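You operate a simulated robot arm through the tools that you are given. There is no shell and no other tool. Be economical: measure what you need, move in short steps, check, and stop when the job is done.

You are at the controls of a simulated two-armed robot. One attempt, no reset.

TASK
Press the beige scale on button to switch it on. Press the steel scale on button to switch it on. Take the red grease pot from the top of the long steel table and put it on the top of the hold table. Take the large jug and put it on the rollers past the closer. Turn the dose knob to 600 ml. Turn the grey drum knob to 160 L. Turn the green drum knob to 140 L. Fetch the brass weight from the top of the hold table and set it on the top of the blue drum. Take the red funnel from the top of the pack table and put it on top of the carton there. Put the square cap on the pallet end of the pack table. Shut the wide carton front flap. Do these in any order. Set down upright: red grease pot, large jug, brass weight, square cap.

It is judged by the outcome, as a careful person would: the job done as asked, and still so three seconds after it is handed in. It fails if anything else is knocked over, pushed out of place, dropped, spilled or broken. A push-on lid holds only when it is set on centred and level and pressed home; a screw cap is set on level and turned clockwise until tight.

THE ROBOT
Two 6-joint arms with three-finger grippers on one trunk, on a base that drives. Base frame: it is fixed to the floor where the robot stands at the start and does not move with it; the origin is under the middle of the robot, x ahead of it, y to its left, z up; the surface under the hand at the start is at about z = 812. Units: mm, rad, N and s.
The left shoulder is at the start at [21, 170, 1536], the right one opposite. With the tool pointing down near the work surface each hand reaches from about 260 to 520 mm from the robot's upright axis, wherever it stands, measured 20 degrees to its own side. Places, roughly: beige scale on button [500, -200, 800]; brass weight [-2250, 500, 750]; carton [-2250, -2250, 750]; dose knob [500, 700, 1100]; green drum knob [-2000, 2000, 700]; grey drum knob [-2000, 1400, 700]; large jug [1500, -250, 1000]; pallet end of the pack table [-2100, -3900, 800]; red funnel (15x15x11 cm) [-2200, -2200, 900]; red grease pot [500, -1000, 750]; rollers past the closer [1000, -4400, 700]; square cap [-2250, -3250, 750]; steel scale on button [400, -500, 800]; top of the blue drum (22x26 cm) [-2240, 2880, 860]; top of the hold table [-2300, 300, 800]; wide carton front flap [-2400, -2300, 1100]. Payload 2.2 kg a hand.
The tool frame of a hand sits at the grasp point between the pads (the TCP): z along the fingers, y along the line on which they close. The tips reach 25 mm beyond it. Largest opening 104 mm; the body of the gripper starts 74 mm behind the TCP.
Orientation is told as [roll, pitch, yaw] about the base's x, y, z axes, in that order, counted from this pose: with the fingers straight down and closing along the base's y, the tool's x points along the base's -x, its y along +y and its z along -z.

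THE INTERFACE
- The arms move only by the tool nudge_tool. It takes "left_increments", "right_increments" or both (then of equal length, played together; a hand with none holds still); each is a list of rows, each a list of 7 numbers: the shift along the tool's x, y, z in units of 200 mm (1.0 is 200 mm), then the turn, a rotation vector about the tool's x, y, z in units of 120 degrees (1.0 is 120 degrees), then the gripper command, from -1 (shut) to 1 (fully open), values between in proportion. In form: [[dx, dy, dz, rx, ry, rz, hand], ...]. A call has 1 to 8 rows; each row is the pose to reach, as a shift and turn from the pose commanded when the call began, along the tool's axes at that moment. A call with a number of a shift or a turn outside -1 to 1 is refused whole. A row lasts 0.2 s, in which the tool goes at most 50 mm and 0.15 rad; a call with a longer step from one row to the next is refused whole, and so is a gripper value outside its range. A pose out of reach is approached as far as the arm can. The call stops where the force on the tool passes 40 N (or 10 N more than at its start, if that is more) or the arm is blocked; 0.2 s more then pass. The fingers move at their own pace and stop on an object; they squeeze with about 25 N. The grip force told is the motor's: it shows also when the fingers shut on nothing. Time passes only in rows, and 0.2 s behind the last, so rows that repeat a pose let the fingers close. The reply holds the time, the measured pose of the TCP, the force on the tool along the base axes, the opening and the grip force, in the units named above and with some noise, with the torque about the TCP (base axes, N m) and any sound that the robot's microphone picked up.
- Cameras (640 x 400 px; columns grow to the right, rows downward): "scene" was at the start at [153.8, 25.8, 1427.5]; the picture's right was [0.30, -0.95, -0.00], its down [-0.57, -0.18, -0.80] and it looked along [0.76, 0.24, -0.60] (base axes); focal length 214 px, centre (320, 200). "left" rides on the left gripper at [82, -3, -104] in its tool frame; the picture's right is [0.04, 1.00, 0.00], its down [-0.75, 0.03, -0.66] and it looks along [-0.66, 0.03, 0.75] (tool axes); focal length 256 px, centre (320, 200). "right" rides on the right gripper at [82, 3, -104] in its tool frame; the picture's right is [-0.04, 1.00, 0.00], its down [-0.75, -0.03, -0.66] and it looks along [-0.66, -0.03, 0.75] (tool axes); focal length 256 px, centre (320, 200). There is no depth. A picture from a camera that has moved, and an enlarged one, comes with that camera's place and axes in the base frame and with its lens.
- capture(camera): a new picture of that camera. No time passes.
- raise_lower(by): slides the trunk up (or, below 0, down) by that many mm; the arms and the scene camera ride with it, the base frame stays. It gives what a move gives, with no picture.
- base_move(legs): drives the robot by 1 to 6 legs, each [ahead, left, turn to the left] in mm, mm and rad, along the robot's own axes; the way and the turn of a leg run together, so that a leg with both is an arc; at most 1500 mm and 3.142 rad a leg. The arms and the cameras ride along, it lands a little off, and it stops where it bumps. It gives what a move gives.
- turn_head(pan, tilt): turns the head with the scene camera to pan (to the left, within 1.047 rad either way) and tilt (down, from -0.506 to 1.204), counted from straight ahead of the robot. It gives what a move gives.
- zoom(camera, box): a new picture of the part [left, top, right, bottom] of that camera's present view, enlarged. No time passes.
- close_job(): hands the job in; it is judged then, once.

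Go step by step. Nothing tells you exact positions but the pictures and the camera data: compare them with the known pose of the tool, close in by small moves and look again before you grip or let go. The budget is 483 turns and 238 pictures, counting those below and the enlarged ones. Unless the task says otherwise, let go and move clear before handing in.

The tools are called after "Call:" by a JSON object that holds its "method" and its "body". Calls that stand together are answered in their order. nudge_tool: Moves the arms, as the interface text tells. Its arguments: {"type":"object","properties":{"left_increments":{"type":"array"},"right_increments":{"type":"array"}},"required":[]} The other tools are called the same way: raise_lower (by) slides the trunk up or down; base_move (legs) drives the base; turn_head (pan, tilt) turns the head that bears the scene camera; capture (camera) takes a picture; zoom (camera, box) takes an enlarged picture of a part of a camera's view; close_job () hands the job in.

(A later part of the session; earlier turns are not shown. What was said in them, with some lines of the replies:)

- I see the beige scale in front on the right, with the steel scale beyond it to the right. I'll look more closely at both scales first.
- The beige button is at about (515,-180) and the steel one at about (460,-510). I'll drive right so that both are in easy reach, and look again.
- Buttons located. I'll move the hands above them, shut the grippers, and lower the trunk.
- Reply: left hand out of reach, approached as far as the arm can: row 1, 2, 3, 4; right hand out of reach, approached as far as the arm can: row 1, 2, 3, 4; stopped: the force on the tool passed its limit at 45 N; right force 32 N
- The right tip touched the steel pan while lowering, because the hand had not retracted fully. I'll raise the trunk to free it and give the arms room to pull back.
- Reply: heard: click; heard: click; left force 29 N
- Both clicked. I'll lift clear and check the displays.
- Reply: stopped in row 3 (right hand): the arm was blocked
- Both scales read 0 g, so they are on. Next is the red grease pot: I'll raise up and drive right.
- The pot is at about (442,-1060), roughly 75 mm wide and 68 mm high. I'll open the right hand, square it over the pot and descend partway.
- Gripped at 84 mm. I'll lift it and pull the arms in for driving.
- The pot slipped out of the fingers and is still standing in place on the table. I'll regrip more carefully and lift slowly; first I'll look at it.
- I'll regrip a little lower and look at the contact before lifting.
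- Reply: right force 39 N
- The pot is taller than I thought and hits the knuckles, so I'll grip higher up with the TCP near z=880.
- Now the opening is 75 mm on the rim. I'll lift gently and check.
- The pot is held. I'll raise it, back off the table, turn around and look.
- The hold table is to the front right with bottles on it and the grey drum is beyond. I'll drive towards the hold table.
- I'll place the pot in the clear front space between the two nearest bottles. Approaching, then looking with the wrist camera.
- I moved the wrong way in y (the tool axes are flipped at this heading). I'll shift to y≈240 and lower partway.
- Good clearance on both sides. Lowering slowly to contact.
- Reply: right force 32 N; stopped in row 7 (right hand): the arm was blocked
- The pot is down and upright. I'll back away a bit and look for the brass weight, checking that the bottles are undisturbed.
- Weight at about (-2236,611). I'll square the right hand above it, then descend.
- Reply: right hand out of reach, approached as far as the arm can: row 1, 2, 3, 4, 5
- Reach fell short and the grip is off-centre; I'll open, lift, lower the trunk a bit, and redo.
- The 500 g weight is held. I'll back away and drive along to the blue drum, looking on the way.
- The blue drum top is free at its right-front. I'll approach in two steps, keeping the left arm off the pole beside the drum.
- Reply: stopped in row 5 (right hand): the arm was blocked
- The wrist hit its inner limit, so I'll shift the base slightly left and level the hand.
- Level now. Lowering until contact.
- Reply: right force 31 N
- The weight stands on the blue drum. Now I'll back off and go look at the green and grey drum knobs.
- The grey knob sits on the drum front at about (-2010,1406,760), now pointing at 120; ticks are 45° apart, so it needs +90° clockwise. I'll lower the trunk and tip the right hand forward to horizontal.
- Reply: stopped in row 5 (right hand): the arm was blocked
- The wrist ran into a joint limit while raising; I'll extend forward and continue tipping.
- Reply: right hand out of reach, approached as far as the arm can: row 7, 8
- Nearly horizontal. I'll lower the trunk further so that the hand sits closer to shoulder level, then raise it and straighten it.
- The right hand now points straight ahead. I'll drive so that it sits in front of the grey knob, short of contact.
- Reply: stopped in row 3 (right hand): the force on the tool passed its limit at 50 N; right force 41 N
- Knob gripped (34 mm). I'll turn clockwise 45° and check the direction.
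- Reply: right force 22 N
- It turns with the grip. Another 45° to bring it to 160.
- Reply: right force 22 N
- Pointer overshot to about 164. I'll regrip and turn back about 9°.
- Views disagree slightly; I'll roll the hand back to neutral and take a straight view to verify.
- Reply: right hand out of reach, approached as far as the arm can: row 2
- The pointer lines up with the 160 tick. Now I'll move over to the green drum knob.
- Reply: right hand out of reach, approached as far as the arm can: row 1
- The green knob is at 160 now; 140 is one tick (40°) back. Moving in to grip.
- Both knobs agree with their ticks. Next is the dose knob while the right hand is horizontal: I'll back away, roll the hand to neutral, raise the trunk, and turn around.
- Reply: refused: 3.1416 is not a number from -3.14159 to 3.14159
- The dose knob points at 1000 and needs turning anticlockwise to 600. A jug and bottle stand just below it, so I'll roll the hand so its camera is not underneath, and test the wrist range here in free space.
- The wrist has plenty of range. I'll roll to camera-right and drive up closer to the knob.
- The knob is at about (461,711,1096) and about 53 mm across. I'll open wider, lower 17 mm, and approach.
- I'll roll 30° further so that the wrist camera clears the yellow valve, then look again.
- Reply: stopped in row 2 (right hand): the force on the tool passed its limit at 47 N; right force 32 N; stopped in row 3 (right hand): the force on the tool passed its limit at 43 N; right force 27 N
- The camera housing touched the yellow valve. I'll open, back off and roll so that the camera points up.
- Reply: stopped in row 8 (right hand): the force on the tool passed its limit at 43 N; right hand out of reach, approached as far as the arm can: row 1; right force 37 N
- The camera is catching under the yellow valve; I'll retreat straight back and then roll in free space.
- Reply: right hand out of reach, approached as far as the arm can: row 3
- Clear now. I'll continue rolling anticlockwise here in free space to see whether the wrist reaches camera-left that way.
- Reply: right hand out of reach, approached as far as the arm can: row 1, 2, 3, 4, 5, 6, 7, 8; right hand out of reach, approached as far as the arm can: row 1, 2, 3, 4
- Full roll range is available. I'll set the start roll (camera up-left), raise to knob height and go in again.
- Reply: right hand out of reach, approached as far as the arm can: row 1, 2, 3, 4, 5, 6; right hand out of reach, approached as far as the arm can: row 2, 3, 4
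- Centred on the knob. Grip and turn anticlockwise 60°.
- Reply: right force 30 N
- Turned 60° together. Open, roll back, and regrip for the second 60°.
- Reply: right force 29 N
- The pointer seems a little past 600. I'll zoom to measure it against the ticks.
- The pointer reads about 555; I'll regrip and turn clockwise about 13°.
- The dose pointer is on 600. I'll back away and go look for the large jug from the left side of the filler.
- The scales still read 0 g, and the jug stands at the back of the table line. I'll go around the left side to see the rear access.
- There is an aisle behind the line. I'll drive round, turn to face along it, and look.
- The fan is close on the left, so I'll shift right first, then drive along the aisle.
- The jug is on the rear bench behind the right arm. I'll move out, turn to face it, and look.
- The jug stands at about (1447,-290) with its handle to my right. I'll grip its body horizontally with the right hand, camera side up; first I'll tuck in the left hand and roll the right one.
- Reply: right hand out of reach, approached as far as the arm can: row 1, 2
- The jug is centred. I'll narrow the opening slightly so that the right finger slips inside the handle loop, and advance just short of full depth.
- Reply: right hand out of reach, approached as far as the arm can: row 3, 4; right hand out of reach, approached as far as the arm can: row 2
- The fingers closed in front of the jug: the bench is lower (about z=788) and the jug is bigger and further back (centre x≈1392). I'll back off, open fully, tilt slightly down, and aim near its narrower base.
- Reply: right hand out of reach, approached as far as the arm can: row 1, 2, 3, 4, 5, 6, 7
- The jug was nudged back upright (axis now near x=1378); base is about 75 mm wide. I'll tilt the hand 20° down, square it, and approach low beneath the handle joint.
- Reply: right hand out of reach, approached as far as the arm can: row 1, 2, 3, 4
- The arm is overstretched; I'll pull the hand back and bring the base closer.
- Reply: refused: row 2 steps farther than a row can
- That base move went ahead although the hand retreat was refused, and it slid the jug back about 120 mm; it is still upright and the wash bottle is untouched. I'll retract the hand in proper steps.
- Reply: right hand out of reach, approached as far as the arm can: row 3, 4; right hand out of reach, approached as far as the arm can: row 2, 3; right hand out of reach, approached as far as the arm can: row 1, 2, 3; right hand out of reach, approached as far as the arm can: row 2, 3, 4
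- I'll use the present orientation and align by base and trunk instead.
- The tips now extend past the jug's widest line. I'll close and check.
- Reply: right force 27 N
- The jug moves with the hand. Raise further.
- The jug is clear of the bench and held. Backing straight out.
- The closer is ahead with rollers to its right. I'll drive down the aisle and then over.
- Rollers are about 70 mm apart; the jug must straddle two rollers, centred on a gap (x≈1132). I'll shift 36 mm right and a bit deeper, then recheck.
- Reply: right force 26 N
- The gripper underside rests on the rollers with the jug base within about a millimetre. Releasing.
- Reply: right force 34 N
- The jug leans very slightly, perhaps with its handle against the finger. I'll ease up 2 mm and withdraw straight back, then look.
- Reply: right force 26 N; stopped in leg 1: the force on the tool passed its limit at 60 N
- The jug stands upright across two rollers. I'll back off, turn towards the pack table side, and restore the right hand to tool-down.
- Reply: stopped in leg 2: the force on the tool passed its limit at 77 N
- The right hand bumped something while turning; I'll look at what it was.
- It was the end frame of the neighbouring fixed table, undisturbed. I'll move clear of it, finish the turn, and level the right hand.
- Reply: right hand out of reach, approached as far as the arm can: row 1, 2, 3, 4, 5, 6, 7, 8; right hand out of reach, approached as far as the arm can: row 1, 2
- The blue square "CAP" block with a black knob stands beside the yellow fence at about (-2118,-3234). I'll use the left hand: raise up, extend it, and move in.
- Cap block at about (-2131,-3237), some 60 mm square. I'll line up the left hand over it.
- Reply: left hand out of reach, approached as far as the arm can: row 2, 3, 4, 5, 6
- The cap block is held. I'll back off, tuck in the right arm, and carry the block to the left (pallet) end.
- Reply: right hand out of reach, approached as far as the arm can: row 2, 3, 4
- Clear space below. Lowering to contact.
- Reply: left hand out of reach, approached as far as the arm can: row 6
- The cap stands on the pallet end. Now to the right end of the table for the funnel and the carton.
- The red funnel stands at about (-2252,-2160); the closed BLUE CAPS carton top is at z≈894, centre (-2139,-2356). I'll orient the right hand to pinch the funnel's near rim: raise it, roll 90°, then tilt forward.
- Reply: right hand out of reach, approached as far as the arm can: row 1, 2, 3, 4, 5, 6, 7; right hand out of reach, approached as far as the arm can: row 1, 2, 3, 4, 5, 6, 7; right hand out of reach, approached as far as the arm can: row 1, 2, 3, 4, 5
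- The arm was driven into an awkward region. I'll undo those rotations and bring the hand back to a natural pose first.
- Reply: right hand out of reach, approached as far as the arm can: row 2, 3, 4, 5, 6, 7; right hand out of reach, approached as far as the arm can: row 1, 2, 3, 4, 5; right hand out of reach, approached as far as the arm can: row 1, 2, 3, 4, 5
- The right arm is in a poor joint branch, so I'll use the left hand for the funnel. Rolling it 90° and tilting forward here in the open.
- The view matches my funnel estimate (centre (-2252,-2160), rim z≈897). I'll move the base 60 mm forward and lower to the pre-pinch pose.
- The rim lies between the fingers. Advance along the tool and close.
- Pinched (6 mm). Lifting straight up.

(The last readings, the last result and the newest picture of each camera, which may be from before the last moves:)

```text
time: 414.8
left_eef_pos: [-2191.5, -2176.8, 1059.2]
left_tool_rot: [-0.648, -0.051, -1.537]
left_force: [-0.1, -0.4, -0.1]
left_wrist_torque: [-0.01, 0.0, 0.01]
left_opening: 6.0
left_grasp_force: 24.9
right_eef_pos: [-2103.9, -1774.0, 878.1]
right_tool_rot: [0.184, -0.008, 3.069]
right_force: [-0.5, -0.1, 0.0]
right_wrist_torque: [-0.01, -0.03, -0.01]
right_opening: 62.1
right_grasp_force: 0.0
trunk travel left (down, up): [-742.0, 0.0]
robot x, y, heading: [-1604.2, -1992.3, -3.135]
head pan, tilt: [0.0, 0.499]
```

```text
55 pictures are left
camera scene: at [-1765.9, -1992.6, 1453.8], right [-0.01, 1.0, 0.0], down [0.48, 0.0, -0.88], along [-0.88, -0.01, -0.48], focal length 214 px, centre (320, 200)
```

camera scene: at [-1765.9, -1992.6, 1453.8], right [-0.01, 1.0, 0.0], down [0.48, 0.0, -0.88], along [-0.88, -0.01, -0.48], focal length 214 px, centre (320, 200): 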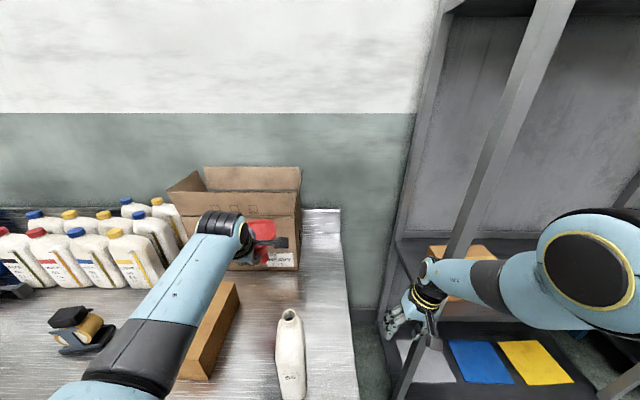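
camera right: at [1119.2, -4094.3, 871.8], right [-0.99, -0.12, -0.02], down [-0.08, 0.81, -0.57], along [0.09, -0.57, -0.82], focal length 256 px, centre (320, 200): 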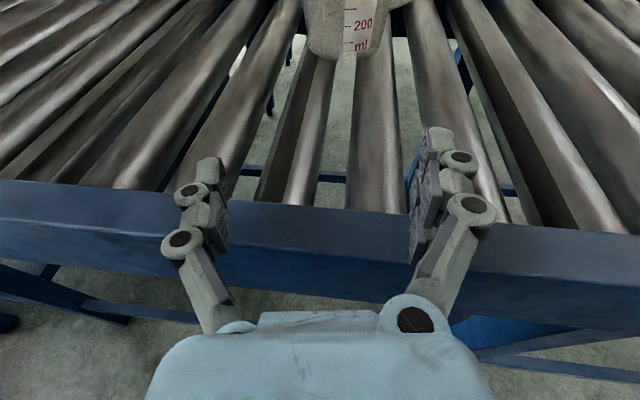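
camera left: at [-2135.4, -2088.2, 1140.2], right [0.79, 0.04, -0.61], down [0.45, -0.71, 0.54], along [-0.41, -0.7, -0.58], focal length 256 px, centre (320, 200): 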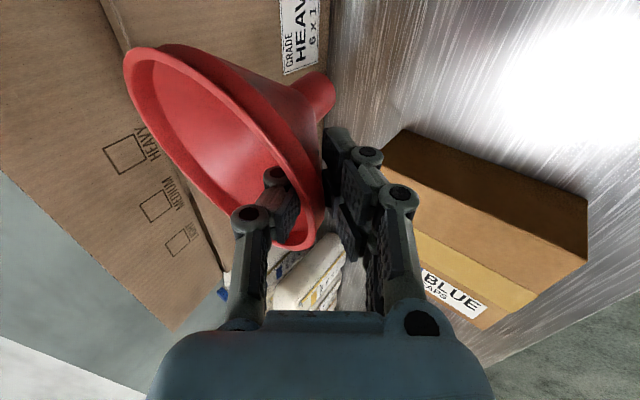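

Funnel held upright. I'll move it over the BLUE CAPS carton: base back and left, then the hand further left.

Call:
{"method": "base_move", "body": {"legs": [[-118, 90, 0]]}}

Call:
{"method": "nudge_tool", "body": {"left_increments": [[-0.12, 0, 0, 0, 0, 0, -1], [-0.24, 0, 0, 0, 0, 0, -1], [-0.38, 0, 0, 0, 0, 0, -1]]}}

Call:
{"method": "capture", "body": {"camera": "scene"}}

Call:
{"method": "capture", "body": {"camera": "left"}}

```text
time: 416.2
left_eef_pos: [-2069.6, -2263.9, 1056.6]
left_tool_rot: [-0.648, -0.05, -1.534]
left_force: [-0.5, -0.1, -0.7]
left_wrist_torque: [0.04, -0.01, -0.01]
left_opening: 6.2
left_grasp_force: 24.7
right_eef_pos: [-1984.4, -1862.2, 878.3]
right_tool_rot: [0.185, -0.007, 3.069]
right_force: [-0.5, 0.1, 0.7]
right_wrist_torque: [0.0, -0.01, -0.01]
right_opening: 62.6
right_grasp_force: 0.1
trunk travel left (down, up): [-742.0, 0.0]
robot x, y, heading: [-1481.8, -2079.7, -3.134]
head pan, tilt: [0.0, 0.499]
```

```text
time: 417.0
left_eef_pos: [-2067.4, -2341.7, 1059.3]
left_tool_rot: [-0.645, -0.051, -1.536]
left_force: [-0.2, 0.1, -0.5]
left_wrist_torque: [0.01, -0.02, -0.03]
left_opening: 5.8
left_grasp_force: 25.1
right_eef_pos: [-1986.3, -1862.2, 878.5]
right_tool_rot: [0.182, -0.009, 3.068]
right_force: [-0.5, 0.3, 0.4]
right_wrist_torque: [-0.02, 0.02, 0.01]
right_opening: 62.5
right_grasp_force: 0.1
trunk travel left (down, up): [-742.0, 0.0]
robot x, y, heading: [-1482.7, -2080.7, -3.133]
head pan, tilt: [0.0, 0.499]
```

```text
54 pictures are left
camera scene: at [-1646.4, -2082.1, 1453.8], right [-0.01, 1.0, 0.0], down [0.48, 0.0, -0.88], along [-0.88, -0.01, -0.48], focal length 214 px, centre (320, 200)
```

scene: 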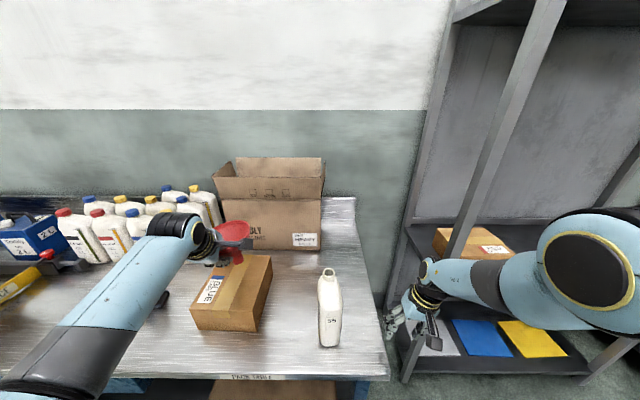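

```text
53 pictures are left
camera left: at [-2010.7, -2253.4, 1140.4], right [0.8, 0.04, -0.6], down [0.44, -0.71, 0.54], along [-0.41, -0.7, -0.58], focal length 256 px, centre (320, 200)
```

left: 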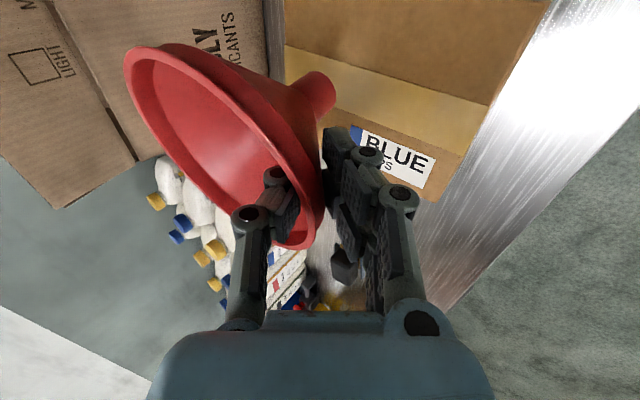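

The spout is above the carton's top centre. Lowering gently.

Call:
{"method": "nudge_tool", "body": {"left_increments": [[0, 0.09, 0.12, 0, 0, 0, -1], [0, 0.165, 0.22, 0, 0, 0, -1], [0, 0.18, 0.24, 0, 0, 0, -1], [0, 0.192, 0.256, 0, 0, 0, -1], [0, 0.204, 0.272, 0, 0, 0, -1]]}}

Call:
{"method": "capture", "body": {"camera": "left"}}

```text
time: 418.2
left_eef_pos: [-2068.0, -2343.8, 992.2]
left_tool_rot: [-0.645, -0.05, -1.537]
left_force: [0.3, 0.2, -0.7]
left_wrist_torque: [-0.04, -0.02, 0.01]
left_opening: 5.8
left_grasp_force: 25.0
right_eef_pos: [-1984.9, -1862.4, 878.8]
right_tool_rot: [0.184, -0.009, 3.068]
right_force: [-0.2, 0.2, 1.4]
right_wrist_torque: [-0.02, 0.01, 0.01]
right_opening: 62.6
right_grasp_force: 0.0
trunk travel left (down, up): [-742.0, 0.0]
robot x, y, heading: [-1487.0, -2079.0, -3.134]
head pan, tilt: [0.0, 0.499]
```

```text
52 pictures are left
camera left: at [-2011.2, -2255.5, 1073.1], right [0.8, 0.04, -0.6], down [0.44, -0.71, 0.54], along [-0.41, -0.7, -0.58], focal length 256 px, centre (320, 200)
```

left: 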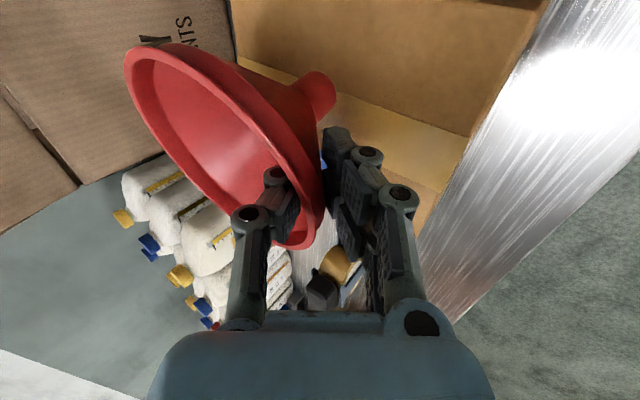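

Call:
{"method": "nudge_tool", "body": {"left_increments": [[0, 0.009, 0.012, 0, 0, 0, -1], [0, 0.018, 0.024, 0, 0, 0, -1], [0, 0.027, 0.036, 0, 0, 0, -1]]}}

```text
time: 419.0
left_eef_pos: [-2067.6, -2345.1, 984.6]
left_tool_rot: [-0.651, -0.051, -1.536]
left_force: [3.7, 0.8, 8.6]
left_wrist_torque: [-0.05, 0.26, 0.05]
left_opening: 6.1
left_grasp_force: 25.1
right_eef_pos: [-1984.0, -1862.7, 879.0]
right_tool_rot: [0.185, -0.011, 3.069]
right_force: [1.0, -1.3, -0.3]
right_wrist_torque: [0.05, 0.02, 0.01]
right_opening: 62.6
right_grasp_force: 0.0
trunk travel left (down, up): [-742.0, 0.0]
robot x, y, heading: [-1486.2, -2080.0, -3.132]
head pan, tilt: [0.0, 0.499]
```

Contact. Release and withdraw along the tool axis.

Call:
{"method": "nudge_tool", "body": {"left_increments": [[0, -0.004, -0.005, 0, 0, 0, -0.6], [0, -0.004, -0.005, 0, 0, 0, 0.2], [0, -0.004, -0.005, 0, 0, 0, 0.2], [0, -0.004, -0.1, 0, 0, 0, 0.2], [0, -0.004, -0.25, 0, 0, 0, 0.2], [0, -0.05, -0.4, 0, 0, 0, 0.2], [0, -0.1, -0.55, 0, 0, 0, 0.2]]}}

Call:
{"method": "capture", "body": {"camera": "left"}}

```text
time: 420.6
left_eef_pos: [-2017.2, -2338.4, 1083.1]
left_tool_rot: [-0.646, -0.052, -1.537]
left_force: [0.3, 0.4, 1.0]
left_wrist_torque: [0.01, -0.01, -0.02]
left_opening: 62.4
left_grasp_force: 0.1
right_eef_pos: [-1984.5, -1861.7, 879.8]
right_tool_rot: [0.186, -0.008, 3.069]
right_force: [0.2, -0.3, -0.5]
right_wrist_torque: [0.0, 0.01, 0.04]
right_opening: 62.1
right_grasp_force: 0.0
trunk travel left (down, up): [-742.0, 0.0]
robot x, y, heading: [-1484.3, -2080.3, -3.128]
head pan, tilt: [0.0, 0.499]
```

```text
51 pictures are left
camera left: at [-1959.8, -2249.4, 1164.2], right [0.8, 0.04, -0.6], down [0.44, -0.71, 0.54], along [-0.41, -0.7, -0.58], focal length 256 px, centre (320, 200)
```

left: 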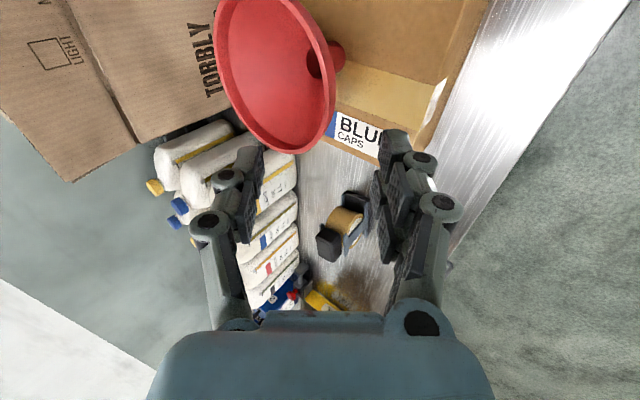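

The funnel stands on the carton. Last is the wide carton's front flap: I'll back off, tuck in the right hand, lower the trunk for a long level reach and extend the left hand forward, closed.

Call:
{"method": "base_move", "body": {"legs": [[-420, 0, 0]]}}

Call:
{"method": "nudge_tool", "body": {"right_increments": [[0.1, 0, 0.15, 0, 0, 0, 0], [0.2, 0, 0.3, 0, 0, 0, 0], [0.35, 0, 0.4, 0, 0, 0, 0], [0.5, 0, 0.5, 0, 0, 0, 0], [0.7, 0, 0.6, 0, 0, 0, 0], [0.9, 0, 0.7, 0, 0, 0, 0]], "left_increments": [[0, 0, 0, 0, 0, 0, -1], [0, 0, 0, 0, 0, 0, -1], [0, 0, 0, 0, 0, 0, -1], [0, 0, 0, 0, 0, 0, -1], [0, 0, 0, 0, 0, 0, -1], [0, 0, 0, 0, 0, 0, -1]]}}

Call:
{"method": "capture", "body": {"camera": "scene"}}

```text
time: 423.2
left_eef_pos: [-1596.4, -2333.2, 1083.7]
left_tool_rot: [-0.646, -0.051, -1.534]
left_force: [0.1, -0.2, 0.9]
left_wrist_torque: [0.01, -0.01, 0.05]
left_opening: 62.3
left_grasp_force: 0.0
right_eef_pos: [-1563.8, -1858.0, 879.3]
right_tool_rot: [0.184, -0.008, 3.068]
right_force: [0.2, -0.1, 0.5]
right_wrist_torque: [0.0, 0.01, -0.02]
right_opening: 62.4
right_grasp_force: 0.1
trunk travel left (down, up): [-742.0, 0.0]
robot x, y, heading: [-1066.2, -2077.2, -3.135]
head pan, tilt: [0.0, 0.499]
```

```text
time: 424.6
left_eef_pos: [-1595.8, -2335.4, 1082.9]
left_tool_rot: [-0.647, -0.05, -1.532]
left_force: [0.1, -0.1, 0.5]
left_wrist_torque: [-0.02, 0.02, 0.03]
left_opening: 0.0
left_grasp_force: 24.9
right_eef_pos: [-1384.2, -1893.4, 748.4]
right_tool_rot: [0.184, -0.012, 3.07]
right_force: [-0.8, -0.6, 0.8]
right_wrist_torque: [-0.04, 0.01, 0.01]
right_opening: 52.0
right_grasp_force: 0.0
right hand out of reach, approached as far as the arm can: row 1, 2, 3, 4, 5, 6
trunk travel left (down, up): [-742.0, 0.0]
robot x, y, heading: [-1063.3, -2074.0, -3.133]
head pan, tilt: [0.0, 0.499]
```

```text
50 pictures are left
camera scene: at [-1223.7, -2077.1, 1454.1], right [-0.01, 1.0, 0.0], down [0.48, 0.0, -0.88], along [-0.88, -0.01, -0.48], focal length 214 px, centre (320, 200)
```

scene: 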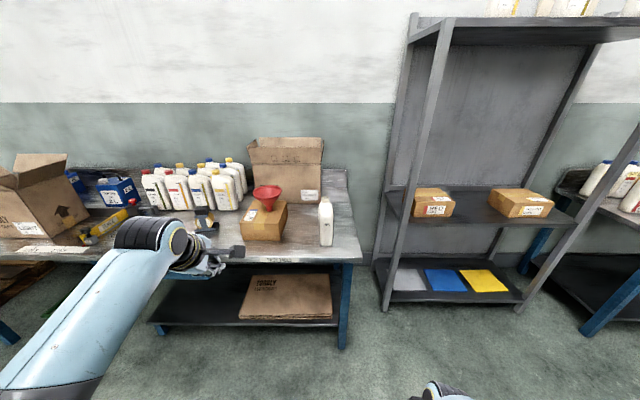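

Call:
{"method": "zoom", "body": {"camera": "scene", "box": [230, 120, 350, 220]}}

```text
4.00 times, centred on (290, 170) of scene
camera zoom: at [-1223.7, -2077.1, 1454.1], right [-0.01, 1.0, 0.0], down [0.48, 0.0, -0.88], along [-0.88, -0.01, -0.48], focal length 858 px, centre (440, 320)
```

zoom: 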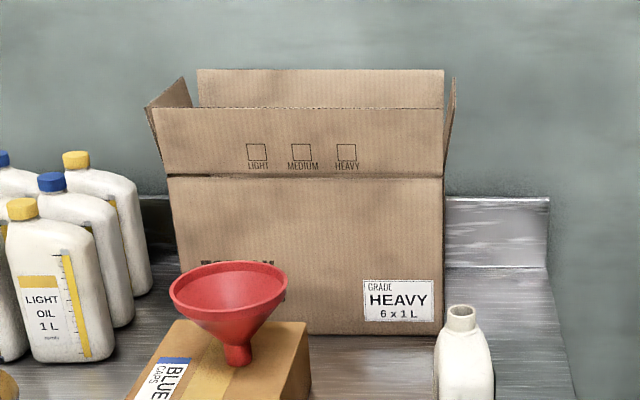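

The flap stands about vertical: hinge at x≈-2392, z≈1047, about 100 mm high. I'll lower the trunk and straighten the left fist forward.

Call:
{"method": "raise_lower", "body": {"by": -330}}

Call:
{"method": "nudge_tool", "body": {"left_increments": [[0, -0.12, -0.09, 0.04, 0, 0, -1], [0, -0.24, -0.18, 0.08, 0, 0, -1], [0, -0.36, -0.27, 0.12, 0, 0, -1], [0, -0.48, -0.36, 0.16, 0, 0, -1], [0, -0.6, -0.45, 0.2, 0, 0, -1], [0, -0.72, -0.54, 0.24, 0, 0, -1], [0, -0.84, -0.62, 0.279, 0, 0, -1]]}}

```text
time: 427.8
left_eef_pos: [-1597.5, -2335.3, 753.7]
left_tool_rot: [-0.646, -0.049, -1.534]
left_force: [-0.5, -0.7, 0.4]
left_wrist_torque: [0.05, -0.01, 0.04]
left_opening: 0.0
left_grasp_force: 25.4
right_eef_pos: [-1378.7, -1894.1, 413.0]
right_tool_rot: [0.192, 0.005, 3.063]
right_force: [-0.7, -0.7, 0.5]
right_wrist_torque: [0.0, 0.02, 0.02]
right_opening: 52.1
right_grasp_force: 0.1
trunk travel left (down, up): [-412.0, 330.0]
robot x, y, heading: [-1063.8, -2072.2, -3.134]
head pan, tilt: [0.0, 0.499]
```

```text
time: 429.4
left_eef_pos: [-1656.9, -2326.4, 953.0]
left_tool_rot: [-1.233, -0.052, -1.535]
left_force: [0.3, 0.2, 0.5]
left_wrist_torque: [0.01, -0.03, 0.01]
left_opening: 0.1
left_grasp_force: 25.0
right_eef_pos: [-1378.3, -1893.4, 412.5]
right_tool_rot: [0.191, 0.004, 3.065]
right_force: [-0.6, 0.3, -0.3]
right_wrist_torque: [-0.01, -0.02, 0.01]
right_opening: 51.9
right_grasp_force: 0.1
trunk travel left (down, up): [-412.0, 330.0]
robot x, y, heading: [-1067.0, -2077.3, -3.13]
head pan, tilt: [0.0, 0.499]
```

Call:
{"method": "nudge_tool", "body": {"left_increments": [[0, -0.13, 0.02, 0, 0, -0.07, -1], [0, -0.26, 0.05, 0, 0, -0.14, -1], [0, -0.4, 0.08, 0, 0, -0.21, -1], [0, -0.53, 0.1, 0, 0, -0.28, -1], [0, -0.66, 0.13, 0, 0, -0.35, -1], [0, -0.8, 0.16, 0, 0, -0.42, -1], [0, -0.94, 0.2, 0, 0, -0.49, -1]]}}

Call:
{"method": "nudge_tool", "body": {"left_increments": [[0, 0, 0, 0, 0, -0.07, -1], [0, 0, 0, 0, 0, -0.14, -1], [0, 0, 0, 0, 0, -0.21, -1], [0, 0, 0, 0, 0, -0.26, -1]]}}

Call:
{"method": "capture", "body": {"camera": "left"}}

```text
time: 431.0
left_eef_pos: [-1757.5, -2321.5, 1115.2]
left_tool_rot: [-1.007, 0.895, -1.058]
left_force: [-0.2, 0.0, -0.7]
left_wrist_torque: [-0.01, 0.04, 0.03]
left_opening: 0.3
left_grasp_force: 24.8
right_eef_pos: [-1377.9, -1893.7, 412.1]
right_tool_rot: [0.192, 0.006, 3.062]
right_force: [0.1, -0.3, 0.6]
right_wrist_torque: [0.04, 0.02, 0.04]
right_opening: 52.1
right_grasp_force: 0.0
trunk travel left (down, up): [-412.0, 330.0]
robot x, y, heading: [-1064.6, -2076.3, -3.129]
head pan, tilt: [0.0, 0.499]
```

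```text
time: 432.0
left_eef_pos: [-1757.8, -2321.8, 1115.3]
left_tool_rot: [-0.418, 1.198, -0.389]
left_force: [0.1, -0.1, 0.1]
left_wrist_torque: [-0.02, -0.02, -0.03]
left_opening: 0.1
left_grasp_force: 25.0
left hand out of reach, approached as far as the arm can: row 4
right_eef_pos: [-1378.4, -1893.2, 412.0]
right_tool_rot: [0.192, 0.006, 3.063]
right_force: [0.5, 0.4, 0.1]
right_wrist_torque: [-0.01, -0.01, -0.02]
right_opening: 52.1
right_grasp_force: 0.2
trunk travel left (down, up): [-412.0, 330.0]
robot x, y, heading: [-1062.9, -2077.8, -3.13]
head pan, tilt: [0.0, 0.499]
```

```text
48 pictures are left
camera left: at [-1687.7, -2308.2, 1227.8], right [-0.02, 0.99, -0.11], down [0.87, -0.04, -0.49], along [-0.49, -0.1, -0.87], focal length 256 px, centre (320, 200)
```

left: 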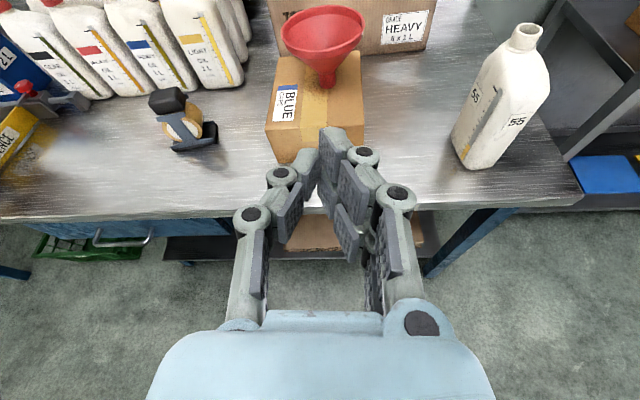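

The fist points forward with its camera up. I'll shift right (so the tucked right hand clears the table leg), raise slightly, and drive up to the flap.

Call:
{"method": "nudge_tool", "body": {"left_increments": [[0.1, 0, -0.03, 0, 0, 0, -1], [0.12, 0, -0.04, 0, 0, 0, -1]]}}

Call:
{"method": "base_move", "body": {"legs": [[0, -117, 0], [500, 0, 0]]}}

Call:
{"method": "capture", "body": {"camera": "left"}}

Call:
{"method": "capture", "body": {"camera": "scene"}}

```text
time: 432.6
left_eef_pos: [-1757.5, -2318.2, 1141.4]
left_tool_rot: [-0.421, 1.197, -0.392]
left_force: [0.6, 0.1, -0.3]
left_wrist_torque: [0.0, 0.02, -0.05]
left_opening: 0.1
left_grasp_force: 24.4
right_eef_pos: [-1378.1, -1894.4, 411.4]
right_tool_rot: [0.191, 0.005, 3.063]
right_force: [0.7, 0.0, -0.8]
right_wrist_torque: [0.01, 0.01, 0.0]
right_opening: 51.9
right_grasp_force: 0.0
trunk travel left (down, up): [-412.0, 330.0]
robot x, y, heading: [-1061.9, -2077.1, -3.134]
head pan, tilt: [0.0, 0.499]
```

```text
time: 436.4
left_eef_pos: [-2262.6, -2203.5, 1141.3]
left_tool_rot: [-0.418, 1.194, -0.394]
left_force: [0.1, 1.2, -0.1]
left_wrist_torque: [0.05, -0.01, 0.0]
left_opening: 0.0
left_grasp_force: 25.2
right_eef_pos: [-1880.0, -1780.7, 412.3]
right_tool_rot: [0.193, 0.006, 3.06]
right_force: [0.0, -0.1, 0.2]
right_wrist_torque: [0.01, -0.04, 0.03]
right_opening: 52.0
right_grasp_force: 0.1
trunk travel left (down, up): [-412.0, 330.0]
robot x, y, heading: [-1563.4, -1962.4, -3.134]
head pan, tilt: [0.0, 0.499]
```

```text
47 pictures are left
camera left: at [-2192.0, -2190.1, 1252.5], right [-0.01, 0.99, -0.11], down [0.87, -0.04, -0.49], along [-0.49, -0.1, -0.87], focal length 256 px, centre (320, 200)
```

left: 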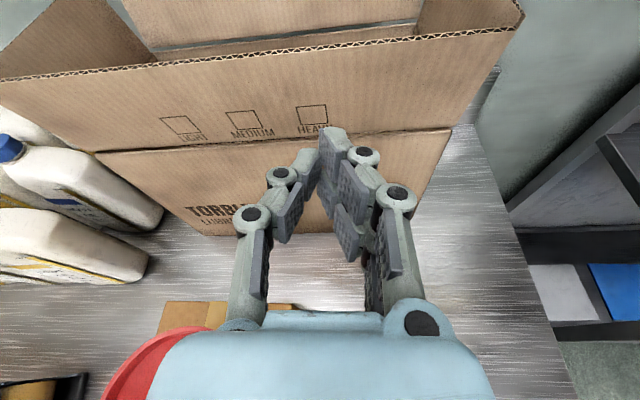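

```text
46 pictures are left
camera scene: at [-1733.3, -1964.2, 1120.3], right [-0.01, 1.0, 0.0], down [0.48, 0.0, -0.88], along [-0.88, -0.01, -0.48], focal length 214 px, centre (320, 200)
```

scene: 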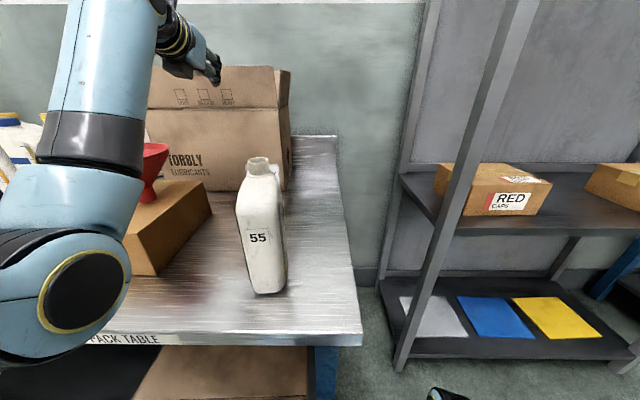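

Call:
{"method": "nudge_tool", "body": {"left_increments": [[0.065, 0, 0.19, 0, 0, 0, -1], [0.13, 0, 0.376, 0, 0, 0, -1]]}}

```text
time: 437.0
left_eef_pos: [-2339.6, -2206.1, 1140.2]
left_tool_rot: [-0.438, 1.193, -0.421]
left_force: [-0.6, 0.2, 0.4]
left_wrist_torque: [-0.01, 0.03, -0.04]
left_opening: 0.0
left_grasp_force: 25.8
right_eef_pos: [-1879.5, -1780.9, 412.1]
right_tool_rot: [0.194, 0.006, 3.061]
right_force: [0.6, -0.2, -0.4]
right_wrist_torque: [-0.02, -0.01, 0.02]
right_opening: 52.1
right_grasp_force: 0.1
trunk travel left (down, up): [-412.0, 330.0]
robot x, y, heading: [-1566.5, -1961.7, -3.134]
head pan, tilt: [0.0, 0.499]
```

Call:
{"method": "base_move", "body": {"legs": [[88, 0, 0]]}}

Call:
{"method": "capture", "body": {"camera": "left"}}

```text
time: 438.1
left_eef_pos: [-2429.2, -2207.1, 1139.4]
left_tool_rot: [-0.437, 1.192, -0.423]
left_force: [-0.6, -0.2, -0.3]
left_wrist_torque: [0.0, 0.03, -0.02]
left_opening: 0.1
left_grasp_force: 25.6
right_eef_pos: [-1968.7, -1781.2, 412.1]
right_tool_rot: [0.191, 0.006, 3.058]
right_force: [0.1, -0.2, -0.6]
right_wrist_torque: [0.01, -0.02, -0.01]
right_opening: 52.2
right_grasp_force: 0.1
trunk travel left (down, up): [-412.0, 330.0]
robot x, y, heading: [-1656.6, -1961.9, -3.135]
head pan, tilt: [0.0, 0.499]
```

```text
45 pictures are left
camera left: at [-2359.3, -2193.1, 1251.2], right [0.0, 0.99, -0.12], down [0.87, -0.06, -0.48], along [-0.49, -0.11, -0.87], focal length 256 px, centre (320, 200)
```

left: 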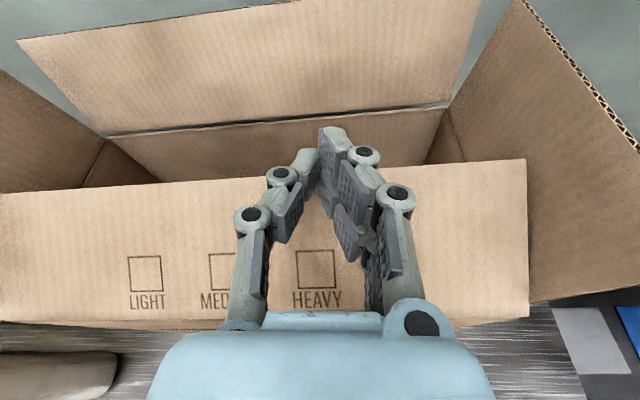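

The flap is leaning inward. Now follow its arc: forward and down.

Call:
{"method": "nudge_tool", "body": {"left_increments": [[-0.06, 0, 0.08, 0, 0, 0, -1], [-0.125, 0, 0.155, 0, 0, 0, -1], [-0.19, 0, 0.22, 0, 0, 0, -1], [-0.265, 0, 0.283, 0, 0, 0, -1]]}}

Call:
{"method": "capture", "body": {"camera": "left"}}

```text
time: 439.3
left_eef_pos: [-2465.8, -2217.8, 1089.2]
left_tool_rot: [-0.48, 1.218, -0.467]
left_force: [-6.2, 1.1, 10.2]
left_wrist_torque: [0.12, 0.26, 0.02]
left_opening: 0.1
left_grasp_force: 25.4
right_eef_pos: [-1968.7, -1780.6, 411.5]
right_tool_rot: [0.193, 0.005, 3.062]
right_force: [-0.7, -0.6, -0.3]
right_wrist_torque: [0.02, 0.0, -0.05]
right_opening: 51.8
right_grasp_force: 0.0
trunk travel left (down, up): [-412.0, 330.0]
robot x, y, heading: [-1653.7, -1965.1, -3.129]
head pan, tilt: [0.0, 0.499]
stopped in row 4 (left hand): the force on the tool passed its limit at 49 N (the readings are from after the stop); the commanded pose is now the measured one
```

```text
44 pictures are left
camera left: at [-2391.7, -2203.7, 1197.4], right [0.0, 0.99, -0.12], down [0.86, -0.06, -0.51], along [-0.52, -0.1, -0.85], focal length 256 px, centre (320, 200)
```

left: 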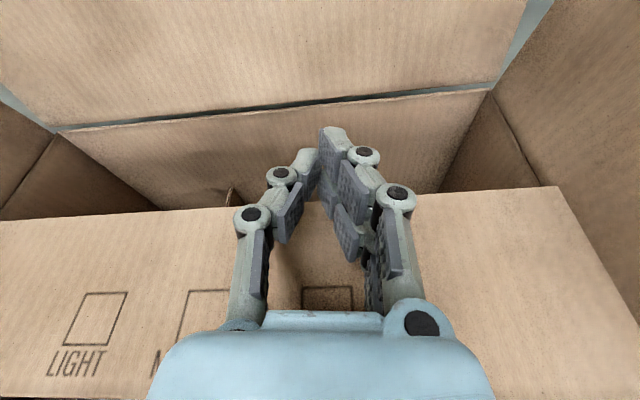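

The flap looks nearly flat. I'll lift off and check whether it stays shut.

Call:
{"method": "nudge_tool", "body": {"left_increments": [[0.1, 0, -0.05, 0, 0, 0, -1], [0.25, 0, -0.1, 0, 0, 0, -1], [0.4, 0, -0.2, 0, 0, 0, -1]]}}

Call:
{"method": "capture", "body": {"camera": "left"}}

```text
time: 440.1
left_eef_pos: [-2451.0, -2204.7, 1173.2]
left_tool_rot: [-0.471, 1.212, -0.461]
left_force: [0.2, -0.8, 0.6]
left_wrist_torque: [-0.04, 0.0, -0.01]
left_opening: 0.1
left_grasp_force: 24.7
right_eef_pos: [-1969.0, -1780.6, 411.5]
right_tool_rot: [0.192, 0.005, 3.063]
right_force: [0.4, 0.6, 0.1]
right_wrist_torque: [-0.02, 0.01, 0.02]
right_opening: 52.1
right_grasp_force: 0.0
trunk travel left (down, up): [-412.0, 330.0]
robot x, y, heading: [-1654.4, -1961.0, -3.132]
head pan, tilt: [0.0, 0.499]
```

```text
43 pictures are left
camera left: at [-2378.6, -2190.3, 1282.5], right [0.0, 0.99, -0.12], down [0.86, -0.06, -0.51], along [-0.51, -0.1, -0.85], focal length 256 px, centre (320, 200)
```

left: 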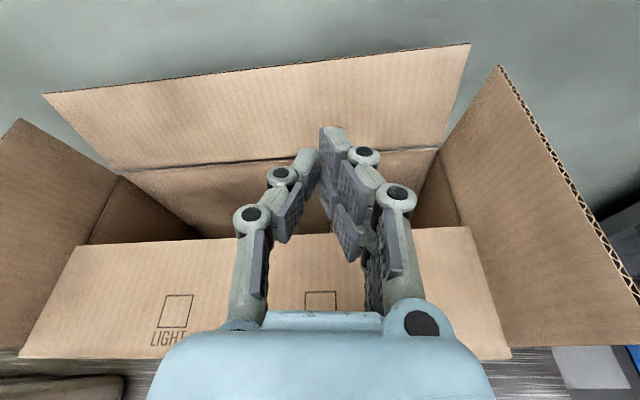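

The flap lies flat and stays. I'll back away and take a final look.

Call:
{"method": "base_move", "body": {"legs": [[-550, 0, 0]]}}

Call:
{"method": "raise_lower", "body": {"by": 300}}

Call:
{"method": "zoom", "body": {"camera": "scene", "box": [160, 100, 400, 280]}}

```text
time: 443.3
left_eef_pos: [-1895.9, -2200.2, 1172.6]
left_tool_rot: [-0.471, 1.215, -0.458]
left_force: [-0.5, -0.9, 0.0]
left_wrist_torque: [0.02, 0.0, 0.0]
left_opening: 0.3
left_grasp_force: 25.5
right_eef_pos: [-1413.6, -1777.8, 411.7]
right_tool_rot: [0.191, 0.006, 3.063]
right_force: [0.4, 0.7, -0.7]
right_wrist_torque: [0.0, 0.04, -0.02]
right_opening: 52.0
right_grasp_force: 0.0
trunk travel left (down, up): [-412.0, 330.0]
robot x, y, heading: [-1096.9, -1960.8, -3.134]
head pan, tilt: [0.0, 0.499]
```

```text
time: 446.3
left_eef_pos: [-1897.0, -2200.3, 1472.7]
left_tool_rot: [-0.475, 1.213, -0.463]
left_force: [-0.2, 0.4, 0.5]
left_wrist_torque: [0.0, 0.0, 0.02]
left_opening: 0.0
left_grasp_force: 24.9
right_eef_pos: [-1419.8, -1776.8, 715.6]
right_tool_rot: [0.192, -0.007, 3.06]
right_force: [0.1, -0.1, -0.6]
right_wrist_torque: [0.03, 0.03, 0.0]
right_opening: 51.8
right_grasp_force: 0.0
trunk travel left (down, up): [-712.0, 30.0]
robot x, y, heading: [-1100.8, -1959.1, -3.133]
head pan, tilt: [0.0, 0.499]
```

```text
2.22 times, centred on (280, 190) of scene
camera zoom: at [-1262.5, -1960.2, 1423.6], right [-0.01, 1.0, 0.0], down [0.48, 0.0, -0.88], along [-0.88, -0.01, -0.48], focal length 477 px, centre (409, 222)
```

zoom: 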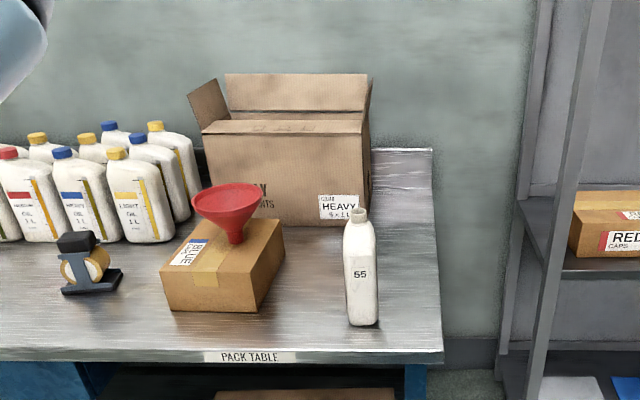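

The flap is shut, the funnel stands on the carton, and nothing around them has moved. Both hands are clear, so I'm handing in.

Call:
{"method": "close_job", "body": {}}

```text
The job is handed in.
```

I finished all eleven tasks and handed the job in; the robot has not reported the verdict.

- **Scales:** both are on and were reading 0 g when I last looked.
- **Items moved:** these are in place and upright:
  - the red grease pot on the hold table
  - the brass weight on the blue drum
  - the square cap on the pallet end
  - the large jug on the rollers
  - the red funnel on the BLUE CAPS carton
- **Knobs:** dose is at 600 ml, grey drum at 160 L and green drum at 140 L, judged by eye to within a few degrees. I put extra turns into the grey and dose knobs to correct an overshoot.
- **Carton flap:** the wide carton's front flap is shut and stayed flat when I let go.

**Knocks along the way:**
- I slid the jug about 120 mm back on its bench before I had a proper grip.
- I pressed the steel scale's pan edge once, at about 45 N.
- I touched the yellow filler valve twice, pressing up under it at about 30 N the second time.
- I bumped the end frame of a neighbouring table at 77 N.

I saw nothing displaced or broken from these in the pictures I took.
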